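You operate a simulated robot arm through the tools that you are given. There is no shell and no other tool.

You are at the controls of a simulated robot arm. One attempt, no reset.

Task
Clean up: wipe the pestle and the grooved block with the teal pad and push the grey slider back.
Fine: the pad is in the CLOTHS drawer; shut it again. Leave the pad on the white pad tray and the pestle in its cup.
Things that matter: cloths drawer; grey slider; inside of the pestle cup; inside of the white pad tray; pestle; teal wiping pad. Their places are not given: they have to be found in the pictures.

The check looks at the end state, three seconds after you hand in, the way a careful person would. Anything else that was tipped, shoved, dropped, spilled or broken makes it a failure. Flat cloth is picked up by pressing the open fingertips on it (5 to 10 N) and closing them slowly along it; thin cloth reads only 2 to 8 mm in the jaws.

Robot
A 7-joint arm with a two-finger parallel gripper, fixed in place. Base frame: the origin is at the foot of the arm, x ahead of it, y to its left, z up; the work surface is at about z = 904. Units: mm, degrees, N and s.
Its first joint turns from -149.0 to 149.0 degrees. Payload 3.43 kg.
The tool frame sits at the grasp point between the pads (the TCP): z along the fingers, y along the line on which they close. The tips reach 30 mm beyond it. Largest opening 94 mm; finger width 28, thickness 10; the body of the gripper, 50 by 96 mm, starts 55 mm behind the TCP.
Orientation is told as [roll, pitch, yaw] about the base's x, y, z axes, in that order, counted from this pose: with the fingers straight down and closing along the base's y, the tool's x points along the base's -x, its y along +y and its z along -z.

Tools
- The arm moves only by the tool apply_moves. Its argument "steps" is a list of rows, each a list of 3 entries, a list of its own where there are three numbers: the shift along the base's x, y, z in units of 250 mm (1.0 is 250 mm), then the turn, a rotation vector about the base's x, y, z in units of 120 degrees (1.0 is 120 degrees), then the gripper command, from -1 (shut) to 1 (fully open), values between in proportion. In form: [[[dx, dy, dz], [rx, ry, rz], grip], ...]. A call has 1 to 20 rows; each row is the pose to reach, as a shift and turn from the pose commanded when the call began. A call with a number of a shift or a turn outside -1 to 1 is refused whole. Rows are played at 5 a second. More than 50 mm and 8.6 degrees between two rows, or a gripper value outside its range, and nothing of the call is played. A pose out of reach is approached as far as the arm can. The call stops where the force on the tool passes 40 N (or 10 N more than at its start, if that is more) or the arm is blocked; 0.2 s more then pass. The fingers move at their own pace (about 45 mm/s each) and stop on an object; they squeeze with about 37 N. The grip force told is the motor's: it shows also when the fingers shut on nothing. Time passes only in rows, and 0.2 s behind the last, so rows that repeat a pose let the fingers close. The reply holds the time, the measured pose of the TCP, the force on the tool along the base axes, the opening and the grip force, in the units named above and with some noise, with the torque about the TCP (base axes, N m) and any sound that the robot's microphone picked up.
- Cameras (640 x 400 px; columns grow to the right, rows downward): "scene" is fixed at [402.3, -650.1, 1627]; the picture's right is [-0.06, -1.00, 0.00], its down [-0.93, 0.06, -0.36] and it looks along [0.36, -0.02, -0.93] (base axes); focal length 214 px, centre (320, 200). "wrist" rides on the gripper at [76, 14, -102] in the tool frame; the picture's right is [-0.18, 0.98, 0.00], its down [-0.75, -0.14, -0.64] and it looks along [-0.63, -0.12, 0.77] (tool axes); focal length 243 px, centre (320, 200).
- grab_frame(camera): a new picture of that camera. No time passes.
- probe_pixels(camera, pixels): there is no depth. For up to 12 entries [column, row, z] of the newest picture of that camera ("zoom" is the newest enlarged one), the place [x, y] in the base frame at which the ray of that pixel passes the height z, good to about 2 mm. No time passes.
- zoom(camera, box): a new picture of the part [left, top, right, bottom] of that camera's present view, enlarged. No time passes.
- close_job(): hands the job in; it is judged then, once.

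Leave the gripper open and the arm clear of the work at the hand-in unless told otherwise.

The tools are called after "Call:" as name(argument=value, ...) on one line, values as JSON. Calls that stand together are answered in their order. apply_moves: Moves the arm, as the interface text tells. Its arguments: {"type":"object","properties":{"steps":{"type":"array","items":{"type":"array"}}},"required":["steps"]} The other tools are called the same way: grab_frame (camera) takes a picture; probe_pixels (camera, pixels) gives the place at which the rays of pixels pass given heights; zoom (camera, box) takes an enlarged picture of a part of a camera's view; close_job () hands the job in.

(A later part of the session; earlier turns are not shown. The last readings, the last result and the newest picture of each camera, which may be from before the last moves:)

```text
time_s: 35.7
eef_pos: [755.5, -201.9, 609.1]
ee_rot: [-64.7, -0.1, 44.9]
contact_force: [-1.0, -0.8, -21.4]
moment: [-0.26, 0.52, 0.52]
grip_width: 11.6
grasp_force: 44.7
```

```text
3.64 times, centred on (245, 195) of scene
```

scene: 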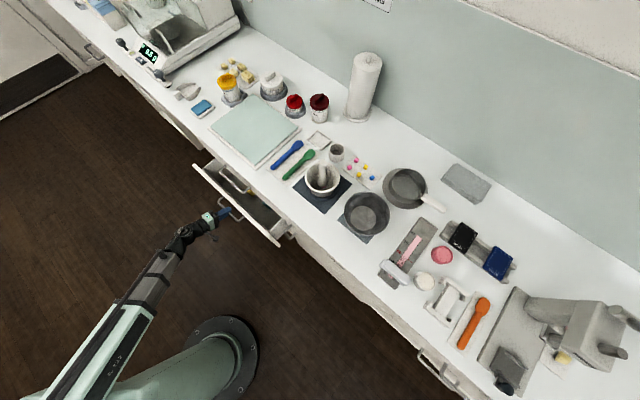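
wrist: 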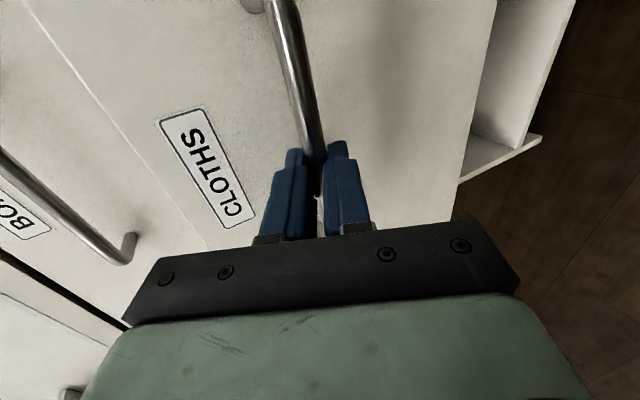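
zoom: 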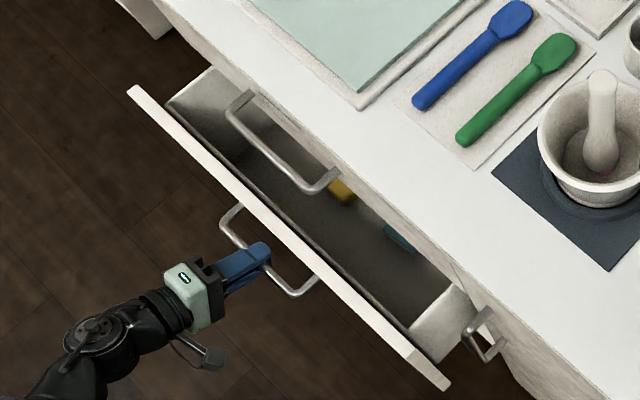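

A yellow and a teal piece are visible further back. I pull the drawer out another ~105 mm, with a 2 mm drop to relieve the vertical load.

Call:
apply_moves(steps=[[[-0.01, 0.01, -0.004], [0, 0, 0], -1], [[-0.03, 0.03, -0.006], [0, 0, 0], -1], [[-0.06, 0.06, -0.006], [0, 0, 0], -1], [[-0.1, 0.1, -0.006], [0, 0, 0], -1], [[-0.14, 0.14, -0.006], [0, 0, 0], -1], [[-0.18, 0.18, -0.006], [0, 0, 0], -1], [[-0.22, 0.22, -0.006], [0, 0, 0], -1], [[-0.26, 0.26, -0.006], [0, 0, 0], -1], [[-0.29, 0.29, -0.006], [0, 0, 0], -1], [[-0.3, 0.3, -0.006], [0, 0, 0], -1]])

Call:
zoom(camera="scene", box=[160, 140, 310, 260])

```text
time_s: 37.9
eef_pos: [680.2, -125.3, 608.6]
ee_rot: [-64.9, -0.2, 45.0]
contact_force: [10.0, 8.6, 24.8]
moment: [-0.35, -0.03, 0.92]
grip_width: 11.7
grasp_force: 45.1
```

```text
3.33 times, centred on (235, 200) of scene
```

zoom: 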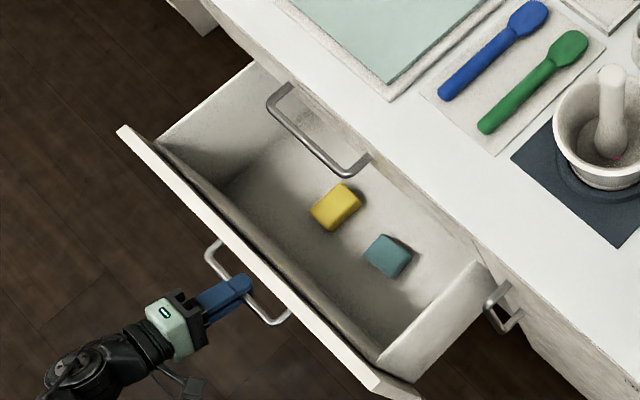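

The drawer is open about 213 mm: the teal pad lies near (256,217) in the scene picture with a yellow one beside it. I try to pull another ~35 mm for more room, raising 1 mm to take off the vertical load.

Call:
apply_moves(steps=[[[0, 0, 0.004], [0, 0, 0], -1], [[-0.02, 0.02, 0.004], [0, 0, 0], -1], [[-0.04, 0.04, 0.004], [0, 0, 0], -1], [[-0.06, 0.06, 0.004], [0, 0, 0], -1], [[-0.08, 0.08, 0.004], [0, 0, 0], -1], [[-0.1, 0.1, 0.004], [0, 0, 0], -1]])

Call:
zoom(camera="scene", box=[190, 160, 300, 240])

```text
time_s: 39.3
eef_pos: [655.2, -101.6, 608.1]
ee_rot: [-64.7, -0.1, 44.8]
contact_force: [5.2, 5.4, 0.5]
moment: [-0.59, 0.57, 0.17]
grip_width: 11.9
grasp_force: 45.3
```

```text
5.00 times, centred on (245, 200) of scene
```

zoom: 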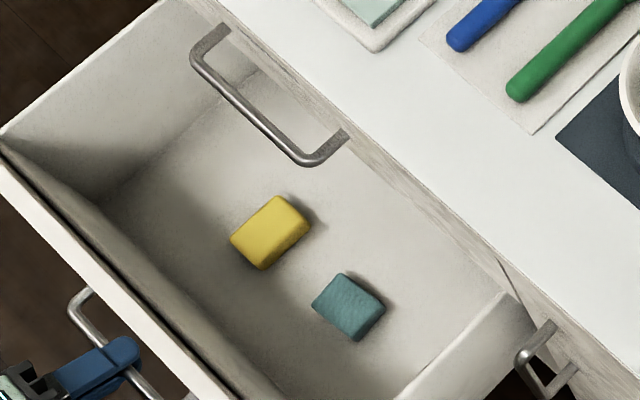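

The drawer is about 248 mm open and the pads have come into the clear. I release the bar (open to ~47 mm) and back off along the tool axis.

Call:
apply_moves(steps=[[[0, 0, 0], [0, 0, 0], -0.6], [[0, 0, 0], [0, 0, 0], -0.3], [[0, 0, 0], [0, 0, 0], 0], [[-0.01, 0.01, 0.006], [0, 0, 0], 0], [[-0.03, 0.03, 0.02], [0, 0, 0], 0], [[-0.05, 0.05, 0.033], [0, 0, 0], 0], [[-0.07, 0.07, 0.046], [0, 0, 0], 0], [[-0.08, 0.08, 0.053], [0, 0, 0], 0]])

Call:
zoom(camera="scene", box=[150, 150, 300, 260])

Call:
grab_frame(camera="wrist")

```text
time_s: 41.1
eef_pos: [634.5, -81.7, 621.4]
ee_rot: [-64.7, -0.1, 44.8]
contact_force: [-0.7, -0.2, 0.4]
moment: [0.0, 0.01, 0.04]
grip_width: 46.9
grasp_force: 0.1
```

```text
3.64 times, centred on (225, 205) of scene
```

zoom: 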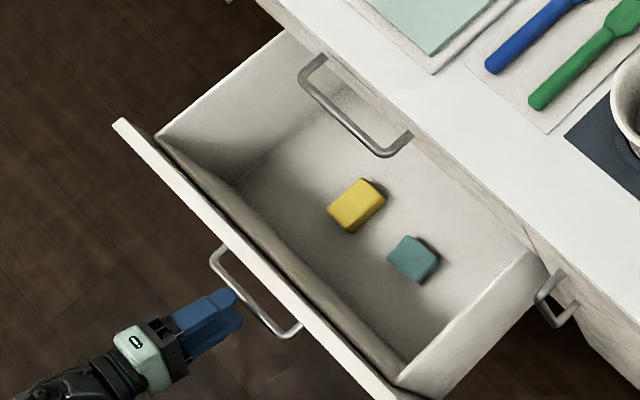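

```text
taken
```

wrist: 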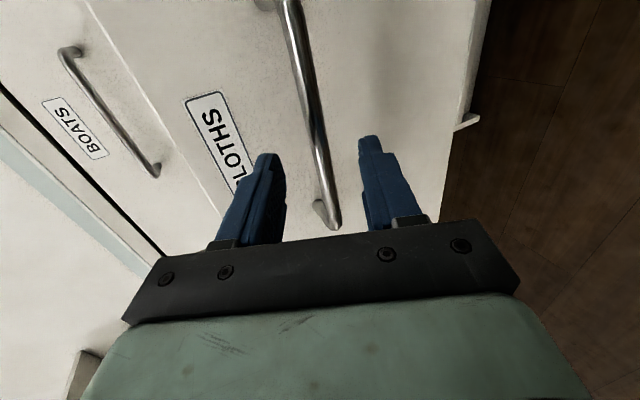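

Released cleanly and backed off. Now I rise 210 mm while bringing the tool back to pointing straight down.

Call:
apply_moves(steps=[[[0, 0, 0.02], [0.01, 0.01, 0], 0], [[0, 0, 0.07], [0.035, 0.035, 0], 0.2], [[0, 0, 0.13], [0.065, 0.065, 0], 0.4], [[0, 0, 0.19], [0.095, 0.095, 0], 0.6], [[0, 0, 0.25], [0.125, 0.125, 0], 0.8], [[0, 0, 0.31], [0.155, 0.155, 0], 1], [[0, 0, 0.37], [0.185, 0.185, 0], 1], [[0, 0, 0.43], [0.215, 0.215, 0], 1], [[0, 0, 0.49], [0.245, 0.245, 0], 1], [[0, 0, 0.55], [0.275, 0.275, 0], 1], [[0, 0, 0.61], [0.305, 0.305, 0], 1], [[0, 0, 0.67], [0.335, 0.335, 0], 1], [[0, 0, 0.73], [0.36, 0.36, 0], 1], [[0, 0, 0.78], [0.375, 0.375, 0], 1], [[0, 0, 0.8], [0.381, 0.381, 0], 1]])

Call:
zoom(camera="scene", box=[215, 185, 295, 235])

Call:
grab_frame(camera="scene")

```text
time_s: 44.3
eef_pos: [634.9, -81.3, 822.9]
ee_rot: [0.0, 0.2, 44.9]
contact_force: [0.2, 0.2, -0.9]
moment: [0.02, -0.02, -0.02]
grip_width: 94.1
grasp_force: 0.1
```

```text
8.00 times, centred on (255, 210) of scene
```

zoom: 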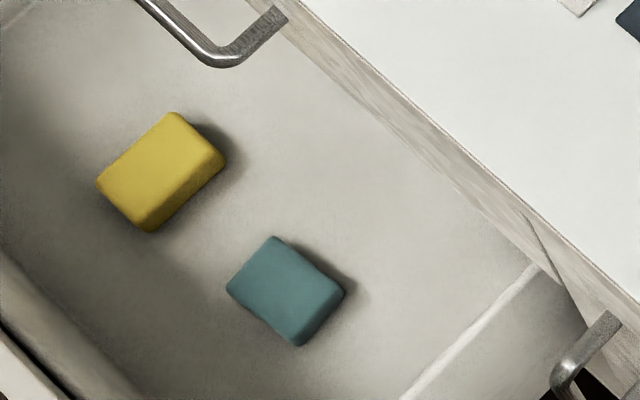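

```text
taken
```

scene: 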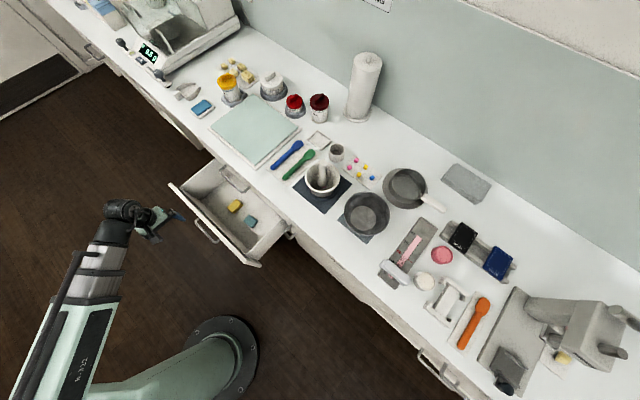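

The teal pad is a small block with top-face corners at (273,238), (335,282), (293,335), (228,290) in this enlargement. I probe them at a couple of assumed heights.

Call:
zoom(camera="scene", box=[215, 185, 295, 235])

Call:
probe_pixels(camera="zoom", pixels=[[273, 238, 545], [335, 282, 545], [293, 335, 545], [228, 290, 545], [273, 238, 525], [335, 282, 525], [293, 335, 525], [228, 290, 525], [285, 290, 545], [165, 170, 545]])

Call:
grab_frame(camera="wrist")

```text
8.00 times, centred on (255, 210) of scene
```

zoom: 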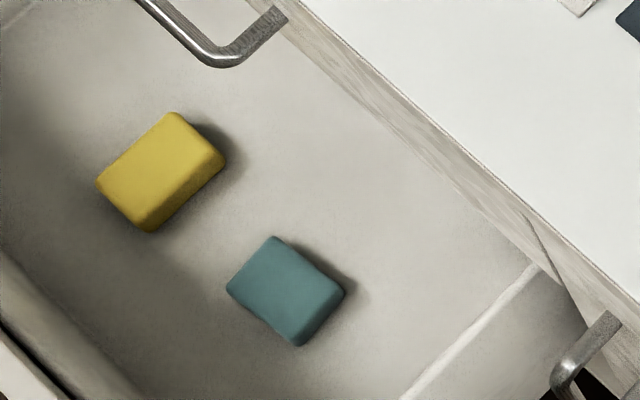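

```text
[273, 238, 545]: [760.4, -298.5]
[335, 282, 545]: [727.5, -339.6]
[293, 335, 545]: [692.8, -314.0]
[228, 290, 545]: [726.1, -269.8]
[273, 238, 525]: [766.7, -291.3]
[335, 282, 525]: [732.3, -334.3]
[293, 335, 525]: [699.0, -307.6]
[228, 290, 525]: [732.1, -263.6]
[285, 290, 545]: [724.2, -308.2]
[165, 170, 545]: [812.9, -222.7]
```

```text
taken
```

wrist: 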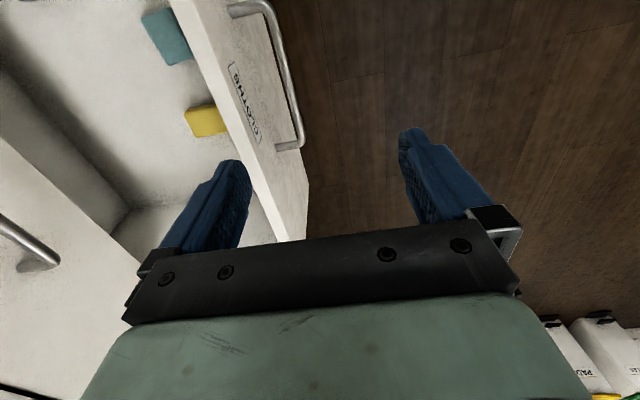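

The teal pad is about 54 × 44 mm, long side at ~52° from x, centred near (727,-305). With the closing axis nearly along the bench normal (yaw ≈ 53°) I can take it across its 44 mm side. I move over it at this height for a closer look.

Call:
apply_moves(steps=[[[0.005, -0.02, 0], [0, 0, 0.005], 1], [[0.02, -0.07, 0], [0, 0, 0.012], 1], [[0.045, -0.14, 0], [0, 0, 0.019], 1], [[0.07, -0.21, 0], [0, 0, 0.026], 1], [[0.095, -0.29, 0], [0, 0, 0.033], 1], [[0.12, -0.37, 0], [0, 0, 0.04], 1], [[0.145, -0.45, 0], [0, 0, 0.047], 1], [[0.17, -0.53, 0], [0, 0, 0.054], 1], [[0.195, -0.6, 0], [0, 0, 0.06], 1], [[0.22, -0.67, 0], [0, 0, 0.0667], 1], [[0.24, -0.73, 0], [0, 0, 0.0667], 1], [[0.25, -0.77, 0], [0, 0, 0.0667], 1], [[0.255, -0.784, 0], [0, 0, 0.0667], 1]])

Call:
grab_frame(camera="wrist")

Call:
grab_frame(camera="scene")

```text
time_s: 47.1
eef_pos: [698.2, -278.2, 822.5]
ee_rot: [-0.1, 0.1, 52.9]
contact_force: [0.6, 0.4, -0.1]
moment: [0.01, -0.04, 0.0]
grip_width: 94.0
grasp_force: 0.2
```

```text
taken
```

wrist: 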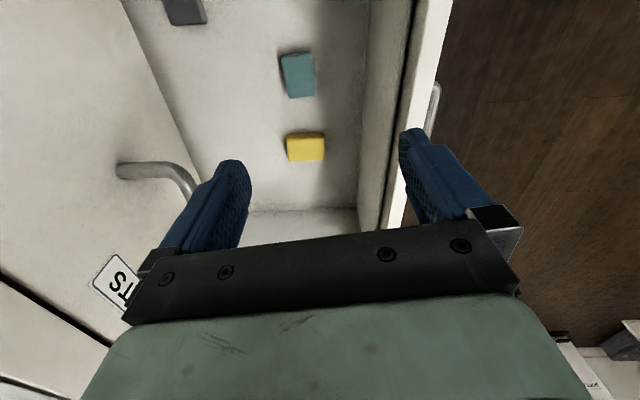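

```text
taken
```

scene: 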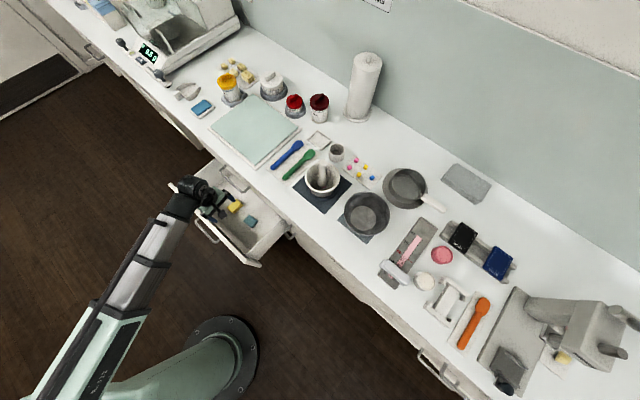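

The teal pad is at (297,75). I enlarge it and probe to fix its height.

Call:
zoom(camera="wrist", box=[250, 30, 350, 170])

Call:
probe_pixels(camera="wrist", pixels=[[297, 73, 560], [297, 73, 545], [297, 73, 530], [280, 56, 545], [309, 52, 545], [315, 95, 545], [289, 98, 545]])

```text
2.86 times, centred on (300, 100) of wrist
```

zoom: 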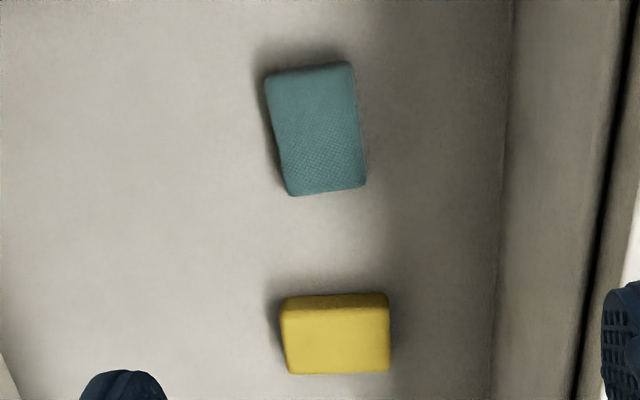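

```text
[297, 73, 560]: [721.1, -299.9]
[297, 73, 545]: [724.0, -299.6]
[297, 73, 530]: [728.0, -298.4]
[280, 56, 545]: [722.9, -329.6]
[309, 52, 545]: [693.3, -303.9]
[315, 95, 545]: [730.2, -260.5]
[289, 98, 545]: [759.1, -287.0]
```

Triangulation puts the pad top near z ≈ 502, centre about (738,-292). I lower to about z = 620 above it with a 12° forward tilt so the wrist stays clear of the BOATS handle.

Call:
apply_moves(steps=[[[0.01, 0, -0.02], [-0.007, -0.007, 0], 1], [[0.02, 0.001, -0.08], [-0.016, -0.016, 0], 1], [[0.03, 0.002, -0.15], [-0.026, -0.026, 0], 1], [[0.04, 0.003, -0.23], [-0.036, -0.036, 0], 1], [[0.05, 0.004, -0.31], [-0.046, -0.046, 0], 1], [[0.06, 0.005, -0.39], [-0.056, -0.056, 0], 1], [[0.07, 0.006, -0.47], [-0.064, -0.064, 0], 1], [[0.08, 0.007, -0.55], [-0.0707, -0.0707, 0], 1], [[0.09, 0.007, -0.63], [-0.0707, -0.0707, 0], 1], [[0.095, 0.007, -0.7], [-0.0707, -0.0707, 0], 1], [[0.095, 0.007, -0.76], [-0.0707, -0.0707, 0], 1], [[0.095, 0.007, -0.8], [-0.0707, -0.0707, 0], 1], [[0.095, 0.007, -0.81], [-0.0707, -0.0707, 0], 1]])

Call:
grab_frame(camera="wrist")

Call:
zoom(camera="scene", box=[140, 140, 310, 260])

```text
time_s: 49.9
eef_pos: [723.2, -273.4, 619.9]
ee_rot: [-12.0, 1.7, 52.7]
contact_force: [0.0, 0.1, 0.3]
moment: [0.04, -0.01, -0.03]
grip_width: 94.2
grasp_force: 0.0
```

```text
taken
```

wrist: 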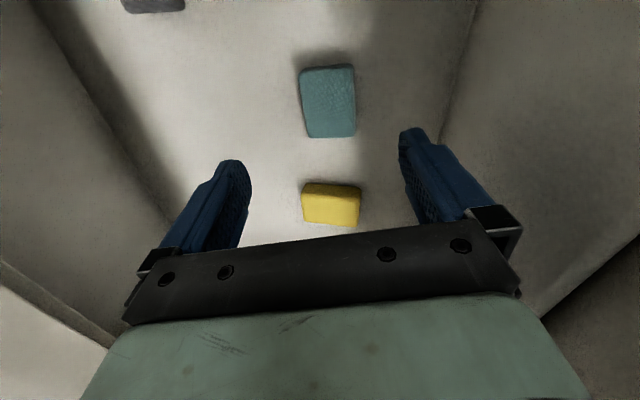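

```text
3.33 times, centred on (225, 200) of scene
```

zoom: 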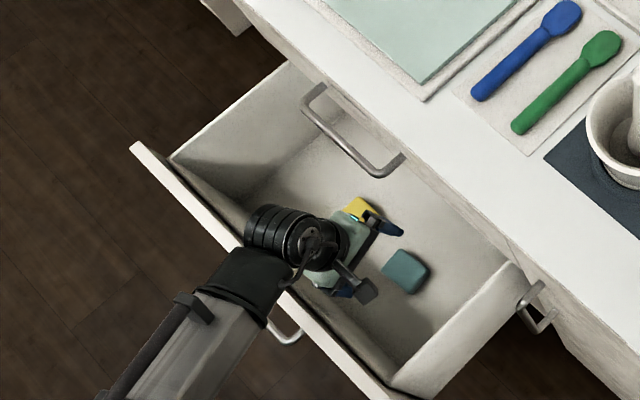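

Clearances look good. I refine the pad position with an enlarged view from here.

Call:
zoom(camera="wrist", box=[270, 40, 390, 160])

Call:
probe_pixels(camera="wrist", pixels=[[300, 70, 505], [354, 65, 505], [356, 135, 505], [308, 138, 505], [300, 70, 485], [354, 65, 485], [356, 135, 485], [308, 138, 485], [450, 100, 490], [175, 190, 490]])

Call:
zoom(camera="scene", box=[215, 185, 295, 235])

```text
3.33 times, centred on (330, 100) of wrist
```

zoom: 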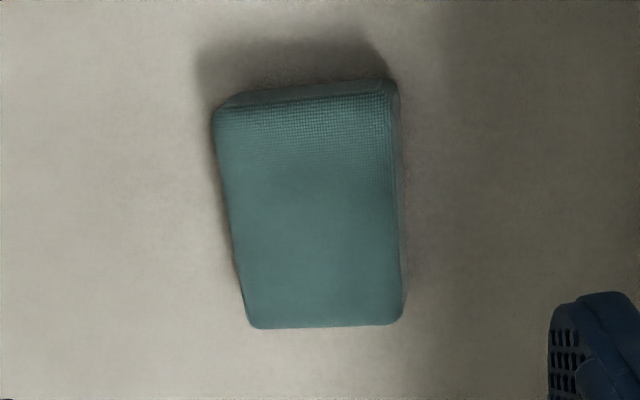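

```text
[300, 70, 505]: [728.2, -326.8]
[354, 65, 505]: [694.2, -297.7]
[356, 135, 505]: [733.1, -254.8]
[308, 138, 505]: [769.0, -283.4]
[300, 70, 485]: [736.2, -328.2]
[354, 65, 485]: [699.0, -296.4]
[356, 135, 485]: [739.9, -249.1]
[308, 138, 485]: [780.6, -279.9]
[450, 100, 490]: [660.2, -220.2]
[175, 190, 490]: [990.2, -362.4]
```

```text
8.00 times, centred on (255, 210) of scene
```

zoom: 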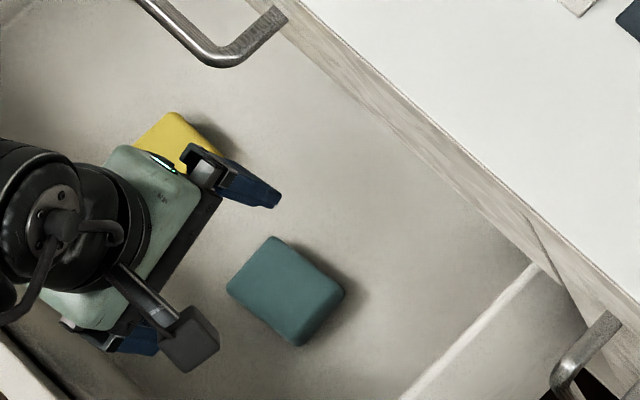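

The pad is about 44 × 55 × 18 mm, top near z ≈ 495, centre about (735,-290). I reduce the tilt to 5° and come down so that the tips stand just above pad-top level, then check.

Call:
apply_moves(steps=[[[0.005, -0.006, -0.02], [0.008, 0.008, 0], 1], [[0.012, -0.015, -0.07], [0.016, 0.016, 0], 1], [[0.02, -0.025, -0.13], [0.024, 0.024, 0], 1], [[0.028, -0.038, -0.18], [0.032, 0.032, 0], 1], [[0.035, -0.048, -0.23], [0.038, 0.038, 0], 1], [[0.04, -0.056, -0.27], [0.0412, 0.0412, 0], 1], [[0.042, -0.059, -0.3], [0.0412, 0.0412, 0], 1], [[0.042, -0.059, -0.315], [0.0412, 0.0412, 0], 1]])

Call:
grab_frame(camera="wrist")

Call:
zoom(camera="scene", box=[175, 150, 295, 235])

```text
time_s: 51.7
eef_pos: [732.1, -290.5, 539.1]
ee_rot: [-5.0, 0.9, 52.7]
contact_force: [-0.3, 1.1, 0.5]
moment: [0.03, 0.01, 0.04]
grip_width: 94.0
grasp_force: 0.0
```

```text
taken
```

wrist: 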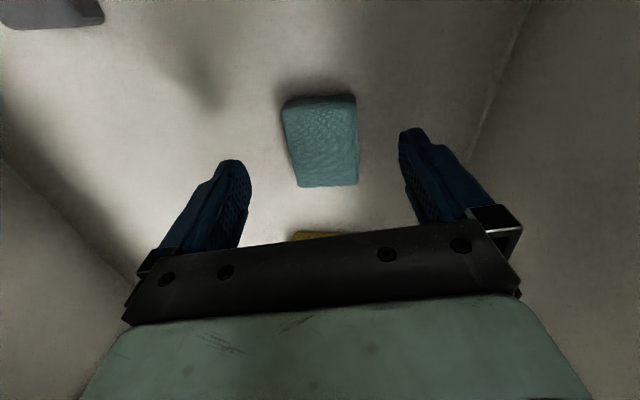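

```text
4.71 times, centred on (235, 192) of scene
```

zoom: 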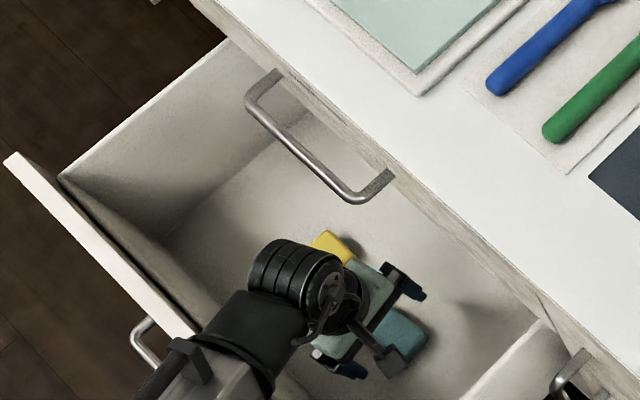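

The pad is centred between the fingers at (323,143), its top about 45 mm ahead of the TCP. I lower 24 mm so that the tips overlap the upper ~10 mm of the pad, then close slowly.

Call:
apply_moves(steps=[[[0.001, -0.002, -0.02], [0, 0, 0], 1], [[0.003, -0.005, -0.05], [0, 0, 0], 1], [[0.004, -0.007, -0.08], [0, 0, 0], 1], [[0.004, -0.008, -0.096], [0, 0, 0], 1], [[0.004, -0.008, -0.096], [0, 0, 0], 0.6], [[0.004, -0.008, -0.096], [0, 0, 0], 0.3], [[0.004, -0.008, -0.096], [0, 0, 0], 0.1], [[0.004, -0.008, -0.096], [0, 0, 0], -0.1], [[0.004, -0.008, -0.096], [0, 0, 0], -0.3], [[0.004, -0.008, -0.096], [0, 0, 0], -0.5], [[0.004, -0.008, -0.096], [0, 0, 0], -0.7], [[0.004, -0.008, -0.096], [0, 0, 0], -0.7]])

Call:
grab_frame(camera="wrist")

```text
time_s: 54.3
eef_pos: [732.7, -293.0, 516.9]
ee_rot: [-5.0, 0.8, 52.9]
contact_force: [0.2, -0.9, 0.6]
moment: [0.01, -0.05, -0.02]
grip_width: 48.4
grasp_force: 37.4
```

```text
taken
```

wrist: 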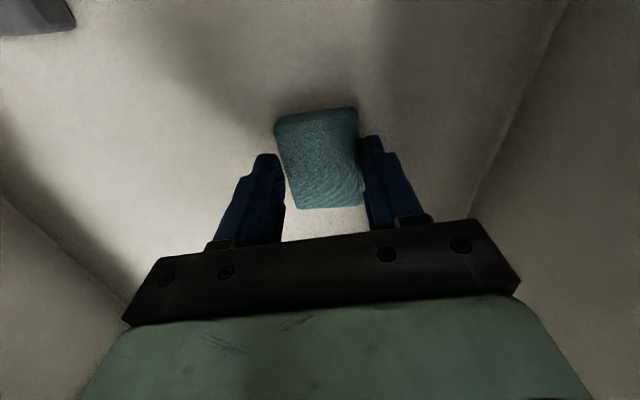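

The pad is gripped (48.4 mm, 37 N). I lift 60 mm and look whether it comes along.

Call:
apply_moves(steps=[[[0, 0, 0.01], [0, 0, 0], -0.8], [[0, 0, 0.04], [0, 0, 0], -0.8], [[0, 0, 0.08], [0, 0, 0], -0.8], [[0, 0, 0.12], [0, 0, 0], -0.8], [[0, 0, 0.17], [0, 0, 0], -0.8], [[0, 0, 0.22], [0, 0, 0], -0.8], [[0, 0, 0.24], [0, 0, 0], -0.8]])

Call:
grab_frame(camera="wrist")

Call:
zoom(camera="scene", box=[175, 150, 295, 235])

```text
time_s: 55.9
eef_pos: [734.4, -291.3, 577.2]
ee_rot: [-5.1, 0.7, 52.8]
contact_force: [-0.8, -0.1, 0.2]
moment: [0.01, 0.0, 0.04]
grip_width: 48.6
grasp_force: 37.0
```

```text
taken
```

wrist: 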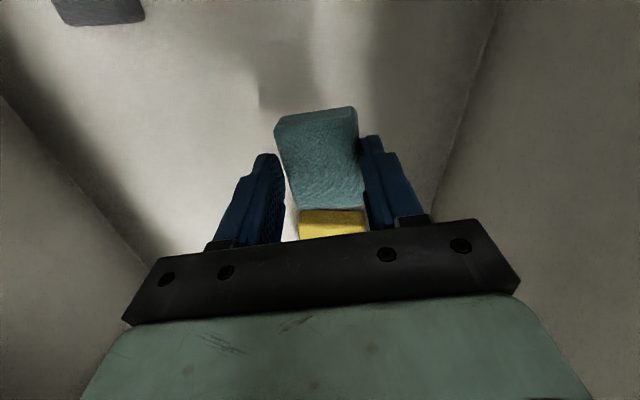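

```text
4.71 times, centred on (235, 192) of scene
```

zoom: 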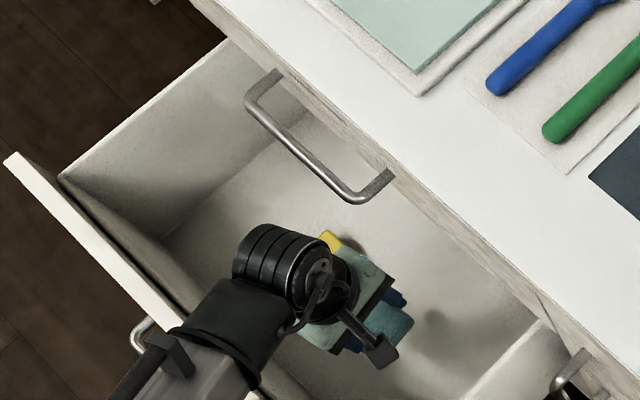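

The pad is in hand and protrudes about 10 mm beyond the tips. Now I rise straight out of the drawer to z ≈ 790, then go round to the outside of the drawer front to push it shut.

Call:
apply_moves(steps=[[[0, 0, 0.02], [0, 0, 0], -0.8], [[0, 0, 0.08], [0, 0, 0], -0.8], [[0, 0, 0.15], [0, 0, 0], -0.8], [[0, 0, 0.23], [0, 0, 0], -0.8], [[0, 0, 0.31], [0, 0, 0], -0.8], [[0, 0, 0.39], [0, 0, 0], -0.8], [[0, 0, 0.47], [0, 0, 0], -0.8], [[0, 0, 0.55], [0, 0, 0], -0.8], [[0, 0, 0.63], [0, 0, 0], -0.8], [[0, 0, 0.71], [0, 0, 0], -0.8], [[0, 0, 0.79], [0, 0, 0], -0.8], [[0, 0, 0.84], [0, 0, 0], -0.8], [[0, 0, 0.86], [0, 0, 0], -0.8]])

Call:
apply_moves(steps=[[[-0.005, 0.02, 0], [0, 0, 0], -0.8], [[-0.01, 0.08, 0], [0, 0, 0], -0.8], [[-0.015, 0.15, 0], [0, 0, 0], -0.8], [[-0.02, 0.23, 0], [0, 0, 0], -0.8], [[-0.025, 0.31, 0], [0, 0, 0], -0.8], [[-0.03, 0.39, 0], [0, 0, 0], -0.8], [[-0.03, 0.47, 0], [0, 0, 0], -0.8], [[-0.03, 0.55, 0], [0, 0, 0], -0.8], [[-0.03, 0.63, 0], [0, 0, 0], -0.8], [[-0.02, 0.71, 0], [0, 0, 0], -0.8], [[-0.01, 0.79, 0], [0, 0, 0], -0.8], [[0, 0.87, 0], [0, 0, 0], -0.8], [[0.01, 0.94, 0], [0, 0, 0], -0.8], [[0.02, 0.98, 0], [0, 0, 0], -0.8], [[0.03, 1.0, 0], [0, 0, 0], -0.8]])

Call:
grab_frame(camera="scene")

```text
time_s: 58.7
eef_pos: [733.6, -293.8, 792.3]
ee_rot: [-5.0, 0.8, 52.8]
contact_force: [0.1, -0.1, 0.8]
moment: [-0.01, -0.03, -0.03]
grip_width: 48.4
grasp_force: 36.4
```

```text
time_s: 61.9
eef_pos: [742.0, -41.6, 791.4]
ee_rot: [-5.0, 0.8, 52.7]
contact_force: [1.4, 0.1, -0.1]
moment: [-0.01, -0.02, 0.04]
grip_width: 48.5
grasp_force: 37.3
```

```text
taken
```

scene: 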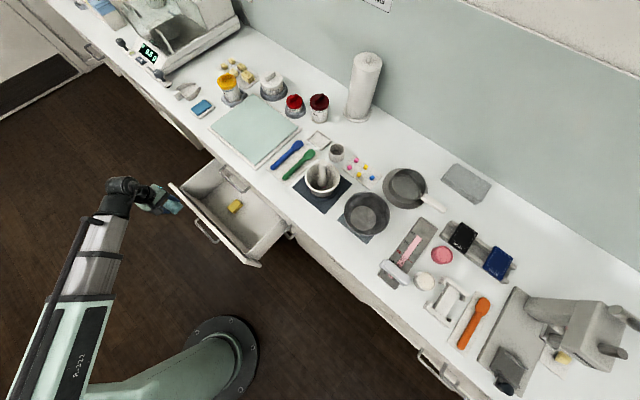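

Outside position reached: (742,-42,791). I shift a bit further left along the bench and square the yaw to 45°, then tilt to 45° and lower in front of the drawer face, left of its handle.

Call:
apply_moves(steps=[[[0, 0.03, 0], [0, 0, -0.012], -0.8], [[0.004, 0.09, 0], [0, 0, -0.025], -0.8], [[0.008, 0.15, 0], [0, 0, -0.04], -0.8], [[0.012, 0.21, 0], [0, 0, -0.055], -0.8], [[0.016, 0.25, 0], [0, 0, -0.064], -0.8], [[0.016, 0.265, 0], [0, 0, -0.064], -0.8]])

Call:
apply_moves(steps=[[[0, 0, -0.02], [-0.012, -0.012, 0], -0.8], [[0, 0, -0.06], [-0.03, -0.03, 0], -0.8], [[0, 0, -0.11], [-0.055, -0.055, 0], -0.8], [[0, 0, -0.17], [-0.08, -0.08, 0], -0.8], [[0, 0, -0.24], [-0.105, -0.105, 0], -0.8], [[0, 0, -0.31], [-0.13, -0.13, 0], -0.8], [[0, 0, -0.38], [-0.155, -0.155, 0], -0.8], [[0, 0, -0.45], [-0.18, -0.18, 0], -0.8], [[0, 0, -0.52], [-0.205, -0.205, 0], -0.8], [[0, 0, -0.58], [-0.225, -0.225, 0], -0.8], [[0, 0, -0.608], [-0.2357, -0.2357, 0], -0.8]])

Call:
grab_frame(camera="wrist")

Call:
grab_frame(camera="scene")

```text
time_s: 63.3
eef_pos: [744.2, 24.6, 790.7]
ee_rot: [-5.0, 0.8, 45.1]
contact_force: [0.6, 0.4, -0.2]
moment: [-0.03, 0.02, 0.0]
grip_width: 48.3
grasp_force: 37.2
```

```text
time_s: 65.7
eef_pos: [747.4, 23.7, 640.7]
ee_rot: [-45.2, 0.6, 44.6]
contact_force: [0.0, -0.7, -0.6]
moment: [0.03, 0.04, -0.01]
grip_width: 48.1
grasp_force: 36.9
```

```text
taken
```

wrist: 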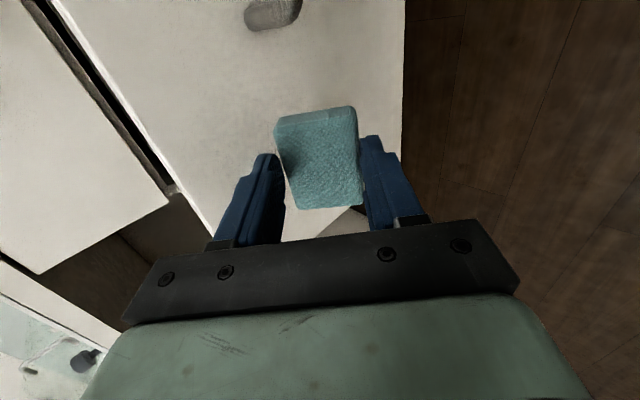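

```text
taken
```

scene: 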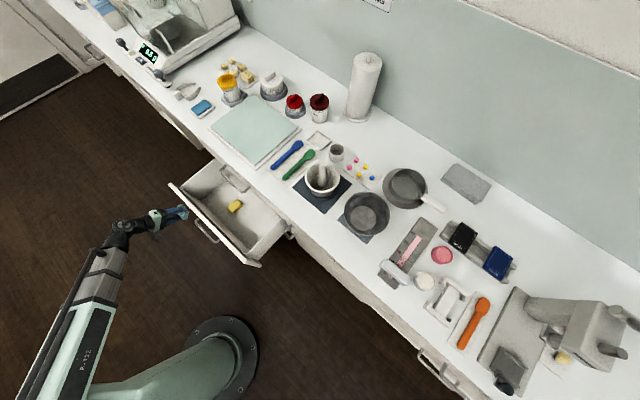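

The tip is about 30 mm from the drawer face. I push straight toward the bench.

Call:
apply_moves(steps=[[[0.02, -0.02, 0], [0, 0, 0], -0.8], [[0.05, -0.05, 0], [0, 0, 0], -0.8], [[0.07, -0.07, 0], [0, 0, 0], -0.8], [[0.09, -0.09, 0], [0, 0, 0], -0.8], [[0.11, -0.11, 0], [0, 0, 0], -0.8], [[0.135, -0.135, 0], [0, 0, 0], -0.8], [[0.165, -0.165, 0], [0, 0, 0], -0.8], [[0.195, -0.195, 0], [0, 0, 0], -0.8], [[0.225, -0.225, 0], [0, 0, 0], -0.8], [[0.255, -0.255, 0], [0, 0, 0], -0.8], [[0.285, -0.285, 0], [0, 0, 0], -0.8], [[0.315, -0.315, 0], [0, 0, 0], -0.8], [[0.34, -0.34, 0], [0, 0, 0], -0.8], [[0.35, -0.35, 0], [0, 0, 0], -0.8]])

Call:
grab_frame(camera="wrist")

Call:
grab_frame(camera="scene")

```text
time_s: 68.7
eef_pos: [833.0, -63.5, 638.8]
ee_rot: [-45.0, 0.7, 44.6]
contact_force: [0.4, 0.1, -0.1]
moment: [0.01, 0.01, 0.01]
grip_width: 48.5
grasp_force: 36.9
```

```text
taken
```

wrist: 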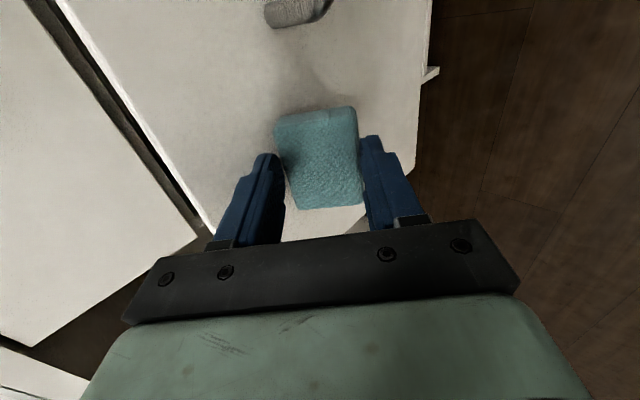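

```text
taken
```

scene: 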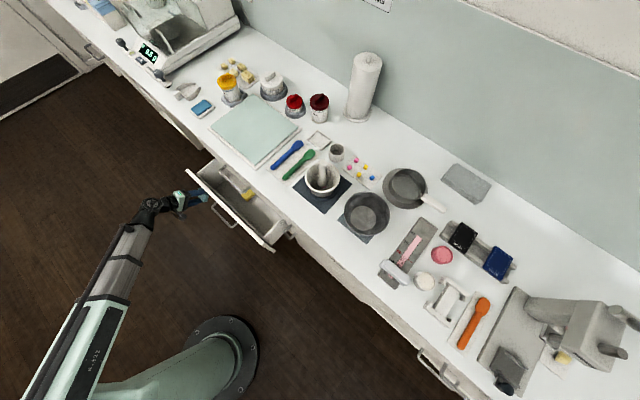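

The drawer is closing with little force. I continue until it seats.

Call:
apply_moves(steps=[[[0.02, -0.02, 0], [0, 0, 0], -0.8], [[0.05, -0.05, 0], [0, 0, 0], -0.8], [[0.08, -0.08, 0], [0, 0, 0], -0.8], [[0.11, -0.11, 0], [0, 0, 0], -0.8], [[0.14, -0.14, 0], [0, 0, 0], -0.8], [[0.17, -0.17, 0], [0, 0, 0], -0.8], [[0.2, -0.2, 0], [0, 0, 0], -0.8], [[0.23, -0.23, 0], [0, 0, 0], -0.8], [[0.26, -0.26, 0], [0, 0, 0], -0.8], [[0.29, -0.29, 0], [0, 0, 0], -0.8], [[0.32, -0.32, 0], [0, 0, 0], -0.8], [[0.345, -0.345, 0], [0, 0, 0], -0.8], [[0.365, -0.365, 0], [0, 0, 0], -0.8], [[0.385, -0.385, 0], [0, 0, 0], -0.8], [[0.4, -0.4, 0], [0, 0, 0], -0.8]])

Call:
grab_frame(camera="wrist")

Call:
grab_frame(camera="scene")

```text
time_s: 71.9
eef_pos: [934.0, -163.4, 639.5]
ee_rot: [-45.0, 0.7, 44.6]
contact_force: [0.1, 0.1, -0.2]
moment: [-0.01, 0.01, 0.03]
grip_width: 48.2
grasp_force: 36.9
```

```text
taken
```

wrist: 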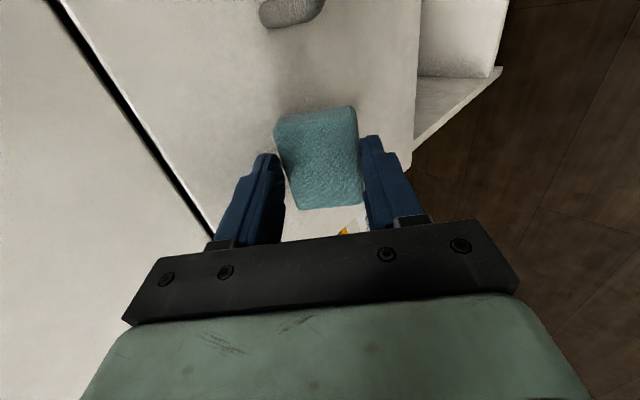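

```text
taken
```

scene: 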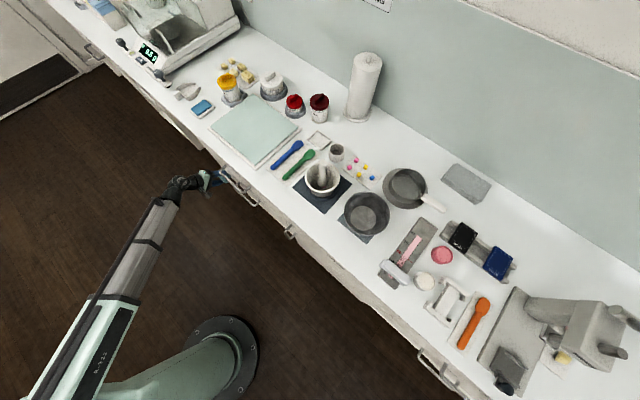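

The drawer looks nearly shut. I press on slowly up to the expected seat to make sure it is fully home.

Call:
apply_moves(steps=[[[0.01, -0.01, 0], [0, 0, 0], -0.8], [[0.02, -0.02, 0], [0, 0, 0], -0.8], [[0.03, -0.03, 0], [0, 0, 0], -0.8], [[0.036, -0.036, 0], [0, 0, 0], -0.8], [[0.042, -0.042, 0], [0, 0, 0], -0.8], [[0.048, -0.048, 0], [0, 0, 0], -0.8]])

Call:
zoom(camera="scene", box=[180, 130, 300, 230])

Call:
grab_frame(camera="wrist")

```text
time_s: 72.9
eef_pos: [938.5, -167.8, 639.3]
ee_rot: [-44.6, 0.6, 44.5]
contact_force: [-5.4, 6.8, 2.8]
moment: [0.06, -0.02, 0.06]
grip_width: 48.5
grasp_force: 36.9
stopped in row 4: the force on the tool passed its limit at 43 N (the readings are from after the stop); the commanded pose is now the measured one
```

```text
4.00 times, centred on (240, 180) of scene
```

zoom: 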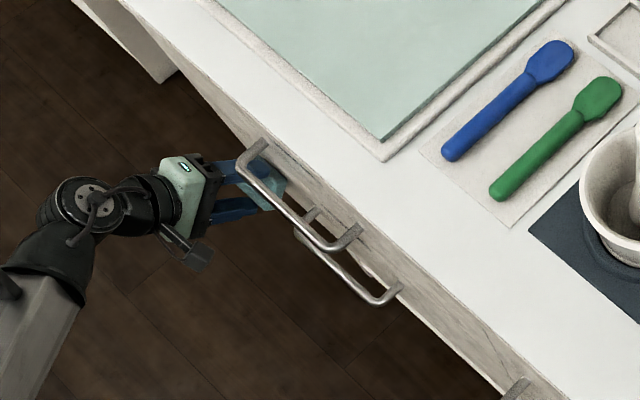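

```text
taken
```

wrist: 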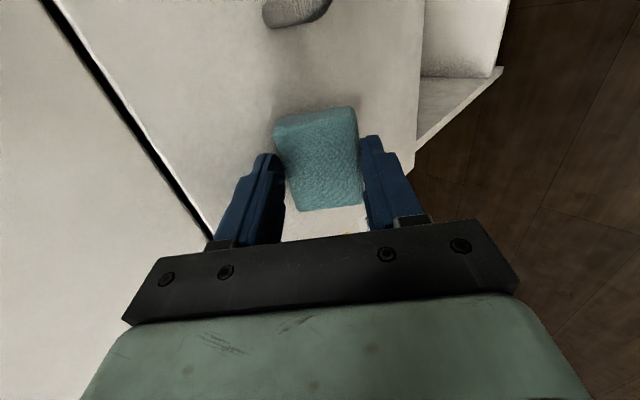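

The hard stop was felt at 43 N: the CLOTHS drawer is fully shut. I back straight off 110 mm from the front.

Call:
apply_moves(steps=[[[-0.01, 0.01, 0], [0, 0, 0], -0.8], [[-0.04, 0.04, 0], [0, 0, 0], -0.8], [[-0.08, 0.08, 0], [0, 0, 0], -0.8], [[-0.13, 0.13, 0], [0, 0, 0], -0.8], [[-0.18, 0.18, 0], [0, 0, 0], -0.8], [[-0.23, 0.23, 0], [0, 0, 0], -0.8], [[-0.28, 0.28, 0], [0, 0, 0], -0.8], [[-0.31, 0.31, 0], [0, 0, 0], -0.8]])

Call:
apply_moves(steps=[[[0, 0, 0.02], [0.012, 0.012, 0], -0.8], [[0, 0, 0.08], [0.03, 0.03, 0], -0.8], [[0, 0, 0.16], [0.055, 0.055, 0], -0.8], [[0, 0, 0.24], [0.08, 0.08, 0], -0.8], [[0, 0, 0.32], [0.105, 0.105, 0], -0.8], [[0, 0, 0.4], [0.13, 0.13, 0], -0.8], [[0, 0, 0.48], [0.155, 0.155, 0], -0.8], [[0, 0, 0.56], [0.18, 0.18, 0], -0.8], [[0, 0, 0.64], [0.205, 0.205, 0], -0.8], [[0, 0, 0.72], [0.23, 0.23, 0], -0.8], [[0, 0, 0.8], [0.25, 0.25, 0], -0.8], [[0, 0, 0.88], [0.265, 0.265, 0], -0.8], [[0, 0, 0.95], [0.265, 0.265, 0], -0.8], [[0, 0, 0.99], [0.265, 0.265, 0], -0.8], [[0, 0, 1.0], [0.265, 0.265, 0], -0.8]])

Call:
grab_frame(camera="wrist")

Call:
zoom(camera="scene", box=[170, 100, 330, 230])

```text
time_s: 74.7
eef_pos: [860.9, -92.7, 638.9]
ee_rot: [-44.7, 0.6, 44.6]
contact_force: [0.8, 0.1, 0.0]
moment: [-0.02, 0.0, 0.04]
grip_width: 48.4
grasp_force: 37.1
```

```text
time_s: 77.9
eef_pos: [860.6, -91.7, 888.3]
ee_rot: [0.3, 0.8, 45.1]
contact_force: [0.5, -0.9, 0.5]
moment: [0.02, 0.01, -0.03]
grip_width: 48.5
grasp_force: 36.6
```

```text
taken
```

wrist: 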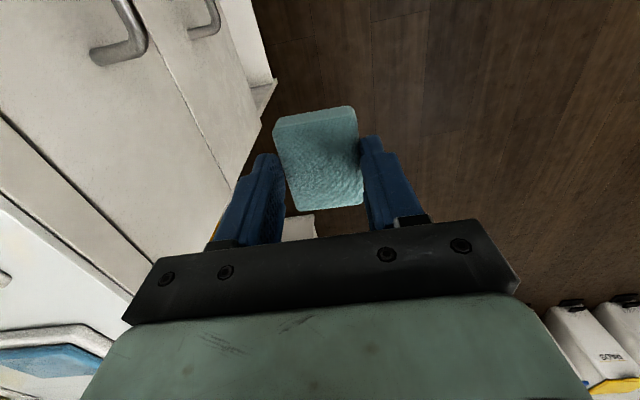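

```text
3.08 times, centred on (250, 165) of scene
```

zoom: 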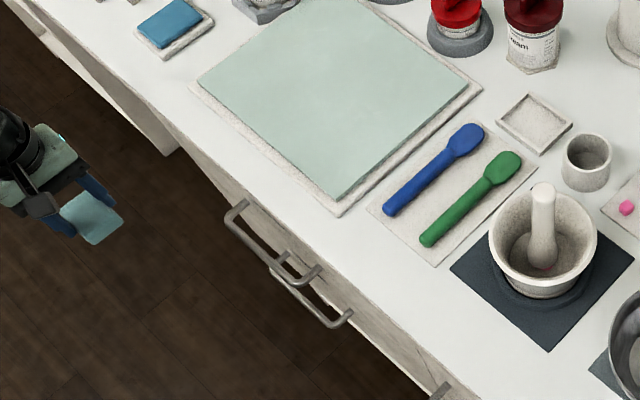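

The CLOTHS drawer is shut with nothing else disturbed. Now I carry the pad in front of the bench toward the gauge, in three calls at z ≈ 1000.

Call:
apply_moves(steps=[[[-0.02, -0.02, 0.02], [0, 0, 0], -0.8], [[-0.07, -0.09, 0.06], [0, 0, 0], -0.8], [[-0.12, -0.16, 0.1], [0, 0, 0], -0.8], [[-0.17, -0.23, 0.14], [0, 0, 0], -0.8], [[-0.22, -0.3, 0.18], [0, 0, 0], -0.8], [[-0.27, -0.37, 0.22], [0, 0, 0], -0.8], [[-0.32, -0.44, 0.26], [0, 0, 0], -0.8], [[-0.37, -0.51, 0.3], [0, 0, 0], -0.8], [[-0.42, -0.58, 0.34], [0, 0, 0], -0.8], [[-0.47, -0.65, 0.38], [0, 0, 0], -0.8], [[-0.52, -0.72, 0.41], [0, 0, 0], -0.8], [[-0.57, -0.79, 0.43], [0, 0, 0], -0.8], [[-0.62, -0.86, 0.44], [0, 0, 0], -0.8], [[-0.66, -0.92, 0.45], [0, 0, 0], -0.8], [[-0.69, -0.955, 0.45], [0, 0, 0], -0.8], [[-0.7, -0.965, 0.45], [0, 0, 0], -0.8]])

Call:
apply_moves(steps=[[[-0.02, -0.02, 0], [0, 0, 0], -0.8], [[-0.06, -0.08, 0], [0, 0, 0], -0.8], [[-0.11, -0.15, 0], [0, 0, 0], -0.8], [[-0.16, -0.22, 0], [0, 0, 0], -0.8], [[-0.21, -0.29, 0], [0, 0, 0], -0.8], [[-0.26, -0.36, 0], [0, 0, 0], -0.8], [[-0.31, -0.43, 0], [0, 0, 0], -0.8], [[-0.36, -0.5, 0], [0, 0, 0], -0.8], [[-0.41, -0.57, 0], [0, 0, 0], -0.8], [[-0.46, -0.64, 0], [0, 0, 0], -0.8], [[-0.51, -0.71, 0], [0, 0, 0], -0.8], [[-0.56, -0.78, 0], [0, 0, 0], -0.8], [[-0.61, -0.84, 0], [0, 0, 0], -0.8], [[-0.64, -0.87, 0], [0, 0, 0], -0.8], [[-0.65, -0.88, 0], [0, 0, 0], -0.8]])

Call:
apply_moves(steps=[[[-0.02, -0.02, 0], [0, 0, 0], -0.8], [[-0.06, -0.07, 0], [0, 0, 0], -0.8], [[-0.11, -0.13, 0], [0, 0, 0], -0.8], [[-0.17, -0.19, 0], [0, 0, 0], -0.8], [[-0.23, -0.26, 0], [0, 0, 0], -0.8], [[-0.29, -0.33, 0], [0, 0, 0], -0.8], [[-0.35, -0.4, 0], [0, 0, 0], -0.8], [[-0.41, -0.47, 0], [0, 0, 0], -0.8], [[-0.47, -0.54, 0], [0, 0, 0], -0.8], [[-0.53, -0.61, 0], [0, 0, 0], -0.8], [[-0.59, -0.68, 0], [0, 0, 0], -0.8], [[-0.64, -0.75, 0], [0, 0, 0], -0.8], [[-0.69, -0.8, 0], [0, 0, 0], -0.8], [[-0.72, -0.83, 0], [0, 0, 0], -0.8], [[-0.736, -0.848, 0], [0, 0, 0], -0.8]])

Call:
grab_frame(camera="wrist")

Call:
grab_frame(camera="scene")

```text
time_s: 81.3
eef_pos: [686.3, -332.0, 1000.1]
ee_rot: [0.4, 0.7, 45.1]
contact_force: [0.7, 0.4, -0.3]
moment: [0.02, 0.03, 0.03]
grip_width: 48.2
grasp_force: 37.3
```

```text
time_s: 84.5
eef_pos: [524.0, -552.6, 1001.1]
ee_rot: [0.4, 0.8, 45.1]
contact_force: [0.4, 0.4, 0.5]
moment: [0.0, -0.04, -0.02]
grip_width: 48.2
grasp_force: 36.9
```

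```text
time_s: 87.7
eef_pos: [340.1, -766.4, 1000.6]
ee_rot: [0.4, 0.8, 45.1]
contact_force: [0.2, -0.1, 0.3]
moment: [-0.01, 0.0, -0.03]
grip_width: 48.4
grasp_force: 37.8
```

```text
taken
```

wrist: 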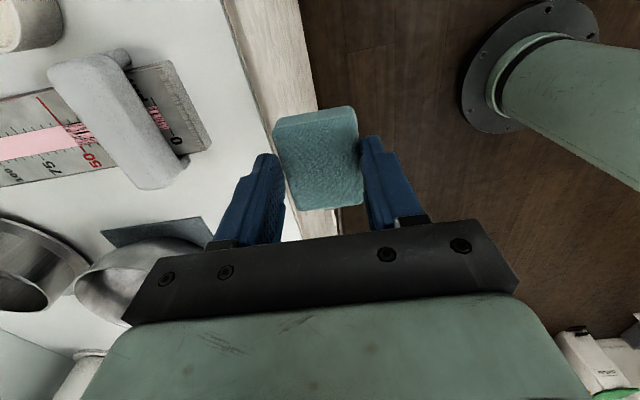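

```text
taken
```

scene: 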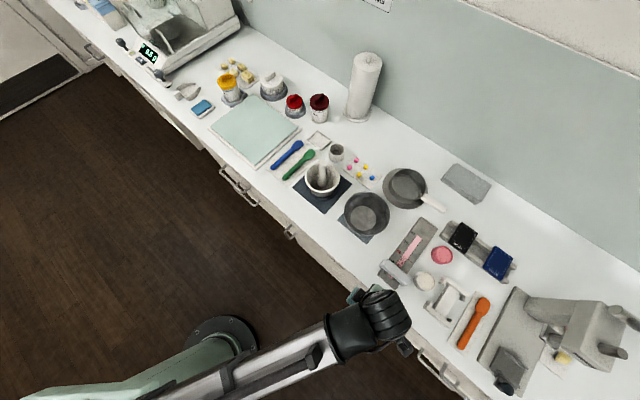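

The gauge and slider are now well visible at the left of the wrist picture. I enlarge and measure them.

Call:
zoom(camera="wrist", box=[0, 30, 240, 210])

Call:
probe_pixels(camera="wrist", pixels=[[160, 62, 916], [212, 146, 916], [148, 102, 916], [168, 125, 916], [158, 80, 916], [185, 165, 916], [82, 130, 916], [95, 140, 916], [1, 165, 916], [70, 60, 935], [155, 185, 935], [130, 55, 935]])

Call:
zoom(camera="scene", box=[365, 210, 455, 300])

```text
2.22 times, centred on (120, 120) of wrist
```

zoom: 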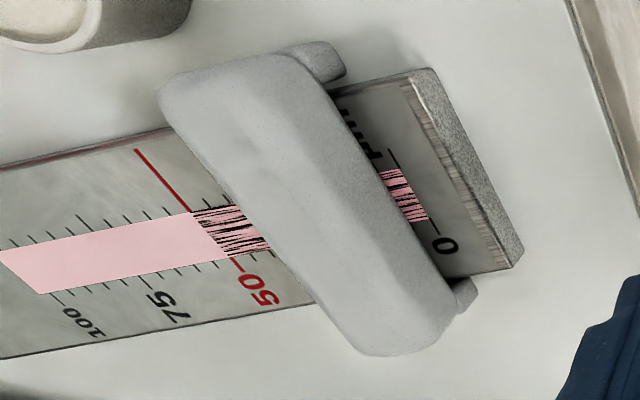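

```text
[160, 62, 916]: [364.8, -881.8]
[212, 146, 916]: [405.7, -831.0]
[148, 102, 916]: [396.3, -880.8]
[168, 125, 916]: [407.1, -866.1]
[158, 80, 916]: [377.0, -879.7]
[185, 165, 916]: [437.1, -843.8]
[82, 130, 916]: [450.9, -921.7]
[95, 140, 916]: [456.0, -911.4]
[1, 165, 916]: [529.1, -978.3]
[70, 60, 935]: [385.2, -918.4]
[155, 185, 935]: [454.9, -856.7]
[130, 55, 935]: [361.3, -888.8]
```

```text
4.44 times, centred on (410, 255) of scene
```

zoom: 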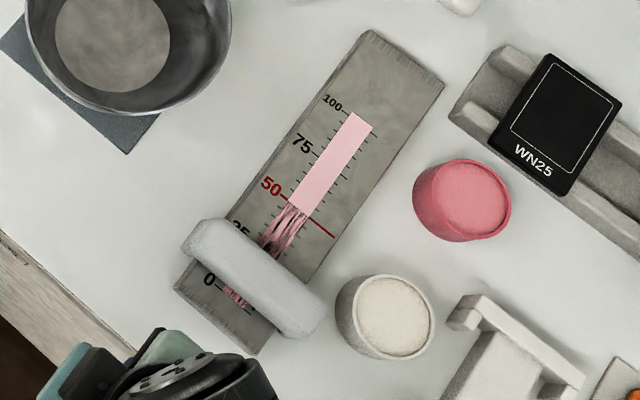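

The slider is clearly the light-grey bar across the gauge; residue runs from the 0 mark to the 100 mark. I enlarge the near end more for accurate contact positions.

Call:
zoom(camera="wrist", box=[40, 30, 220, 200])

Call:
probe_pixels(camera="scene", pixels=[[380.0, 262.0, 925], [411, 284, 925], [386, 260, 930], [410, 277, 930], [421.5, 216.9, 912], [438.3, 229, 912]])

```text
2.35 times, centred on (130, 115) of wrist
```

zoom: 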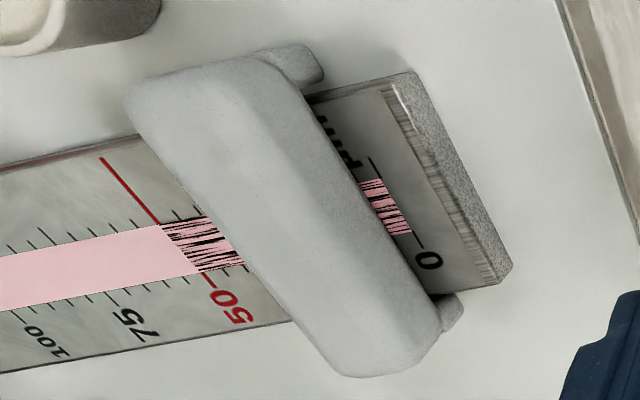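

```text
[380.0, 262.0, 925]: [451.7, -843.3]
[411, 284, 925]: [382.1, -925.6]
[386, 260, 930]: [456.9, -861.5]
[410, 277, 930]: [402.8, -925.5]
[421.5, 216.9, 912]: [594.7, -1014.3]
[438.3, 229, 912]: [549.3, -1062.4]
```

Call:
probe_pixels(camera="zoom", pixels=[[360, 180, 912], [386, 232, 912], [383, 180, 912], [412, 232, 912], [320, 100, 912], [440, 290, 912], [300, 90, 935], [440, 320, 935], [160, 225, 912], [195, 272, 912], [415, 75, 912], [512, 265, 912]])

```text
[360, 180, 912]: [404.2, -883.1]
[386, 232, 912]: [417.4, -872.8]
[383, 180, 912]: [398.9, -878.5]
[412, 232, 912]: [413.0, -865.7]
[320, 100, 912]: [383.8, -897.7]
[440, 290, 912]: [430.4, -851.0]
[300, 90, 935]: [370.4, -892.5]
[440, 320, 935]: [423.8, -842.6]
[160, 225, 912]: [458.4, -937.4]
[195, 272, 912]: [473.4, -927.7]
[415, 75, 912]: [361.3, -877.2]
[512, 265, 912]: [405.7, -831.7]
```

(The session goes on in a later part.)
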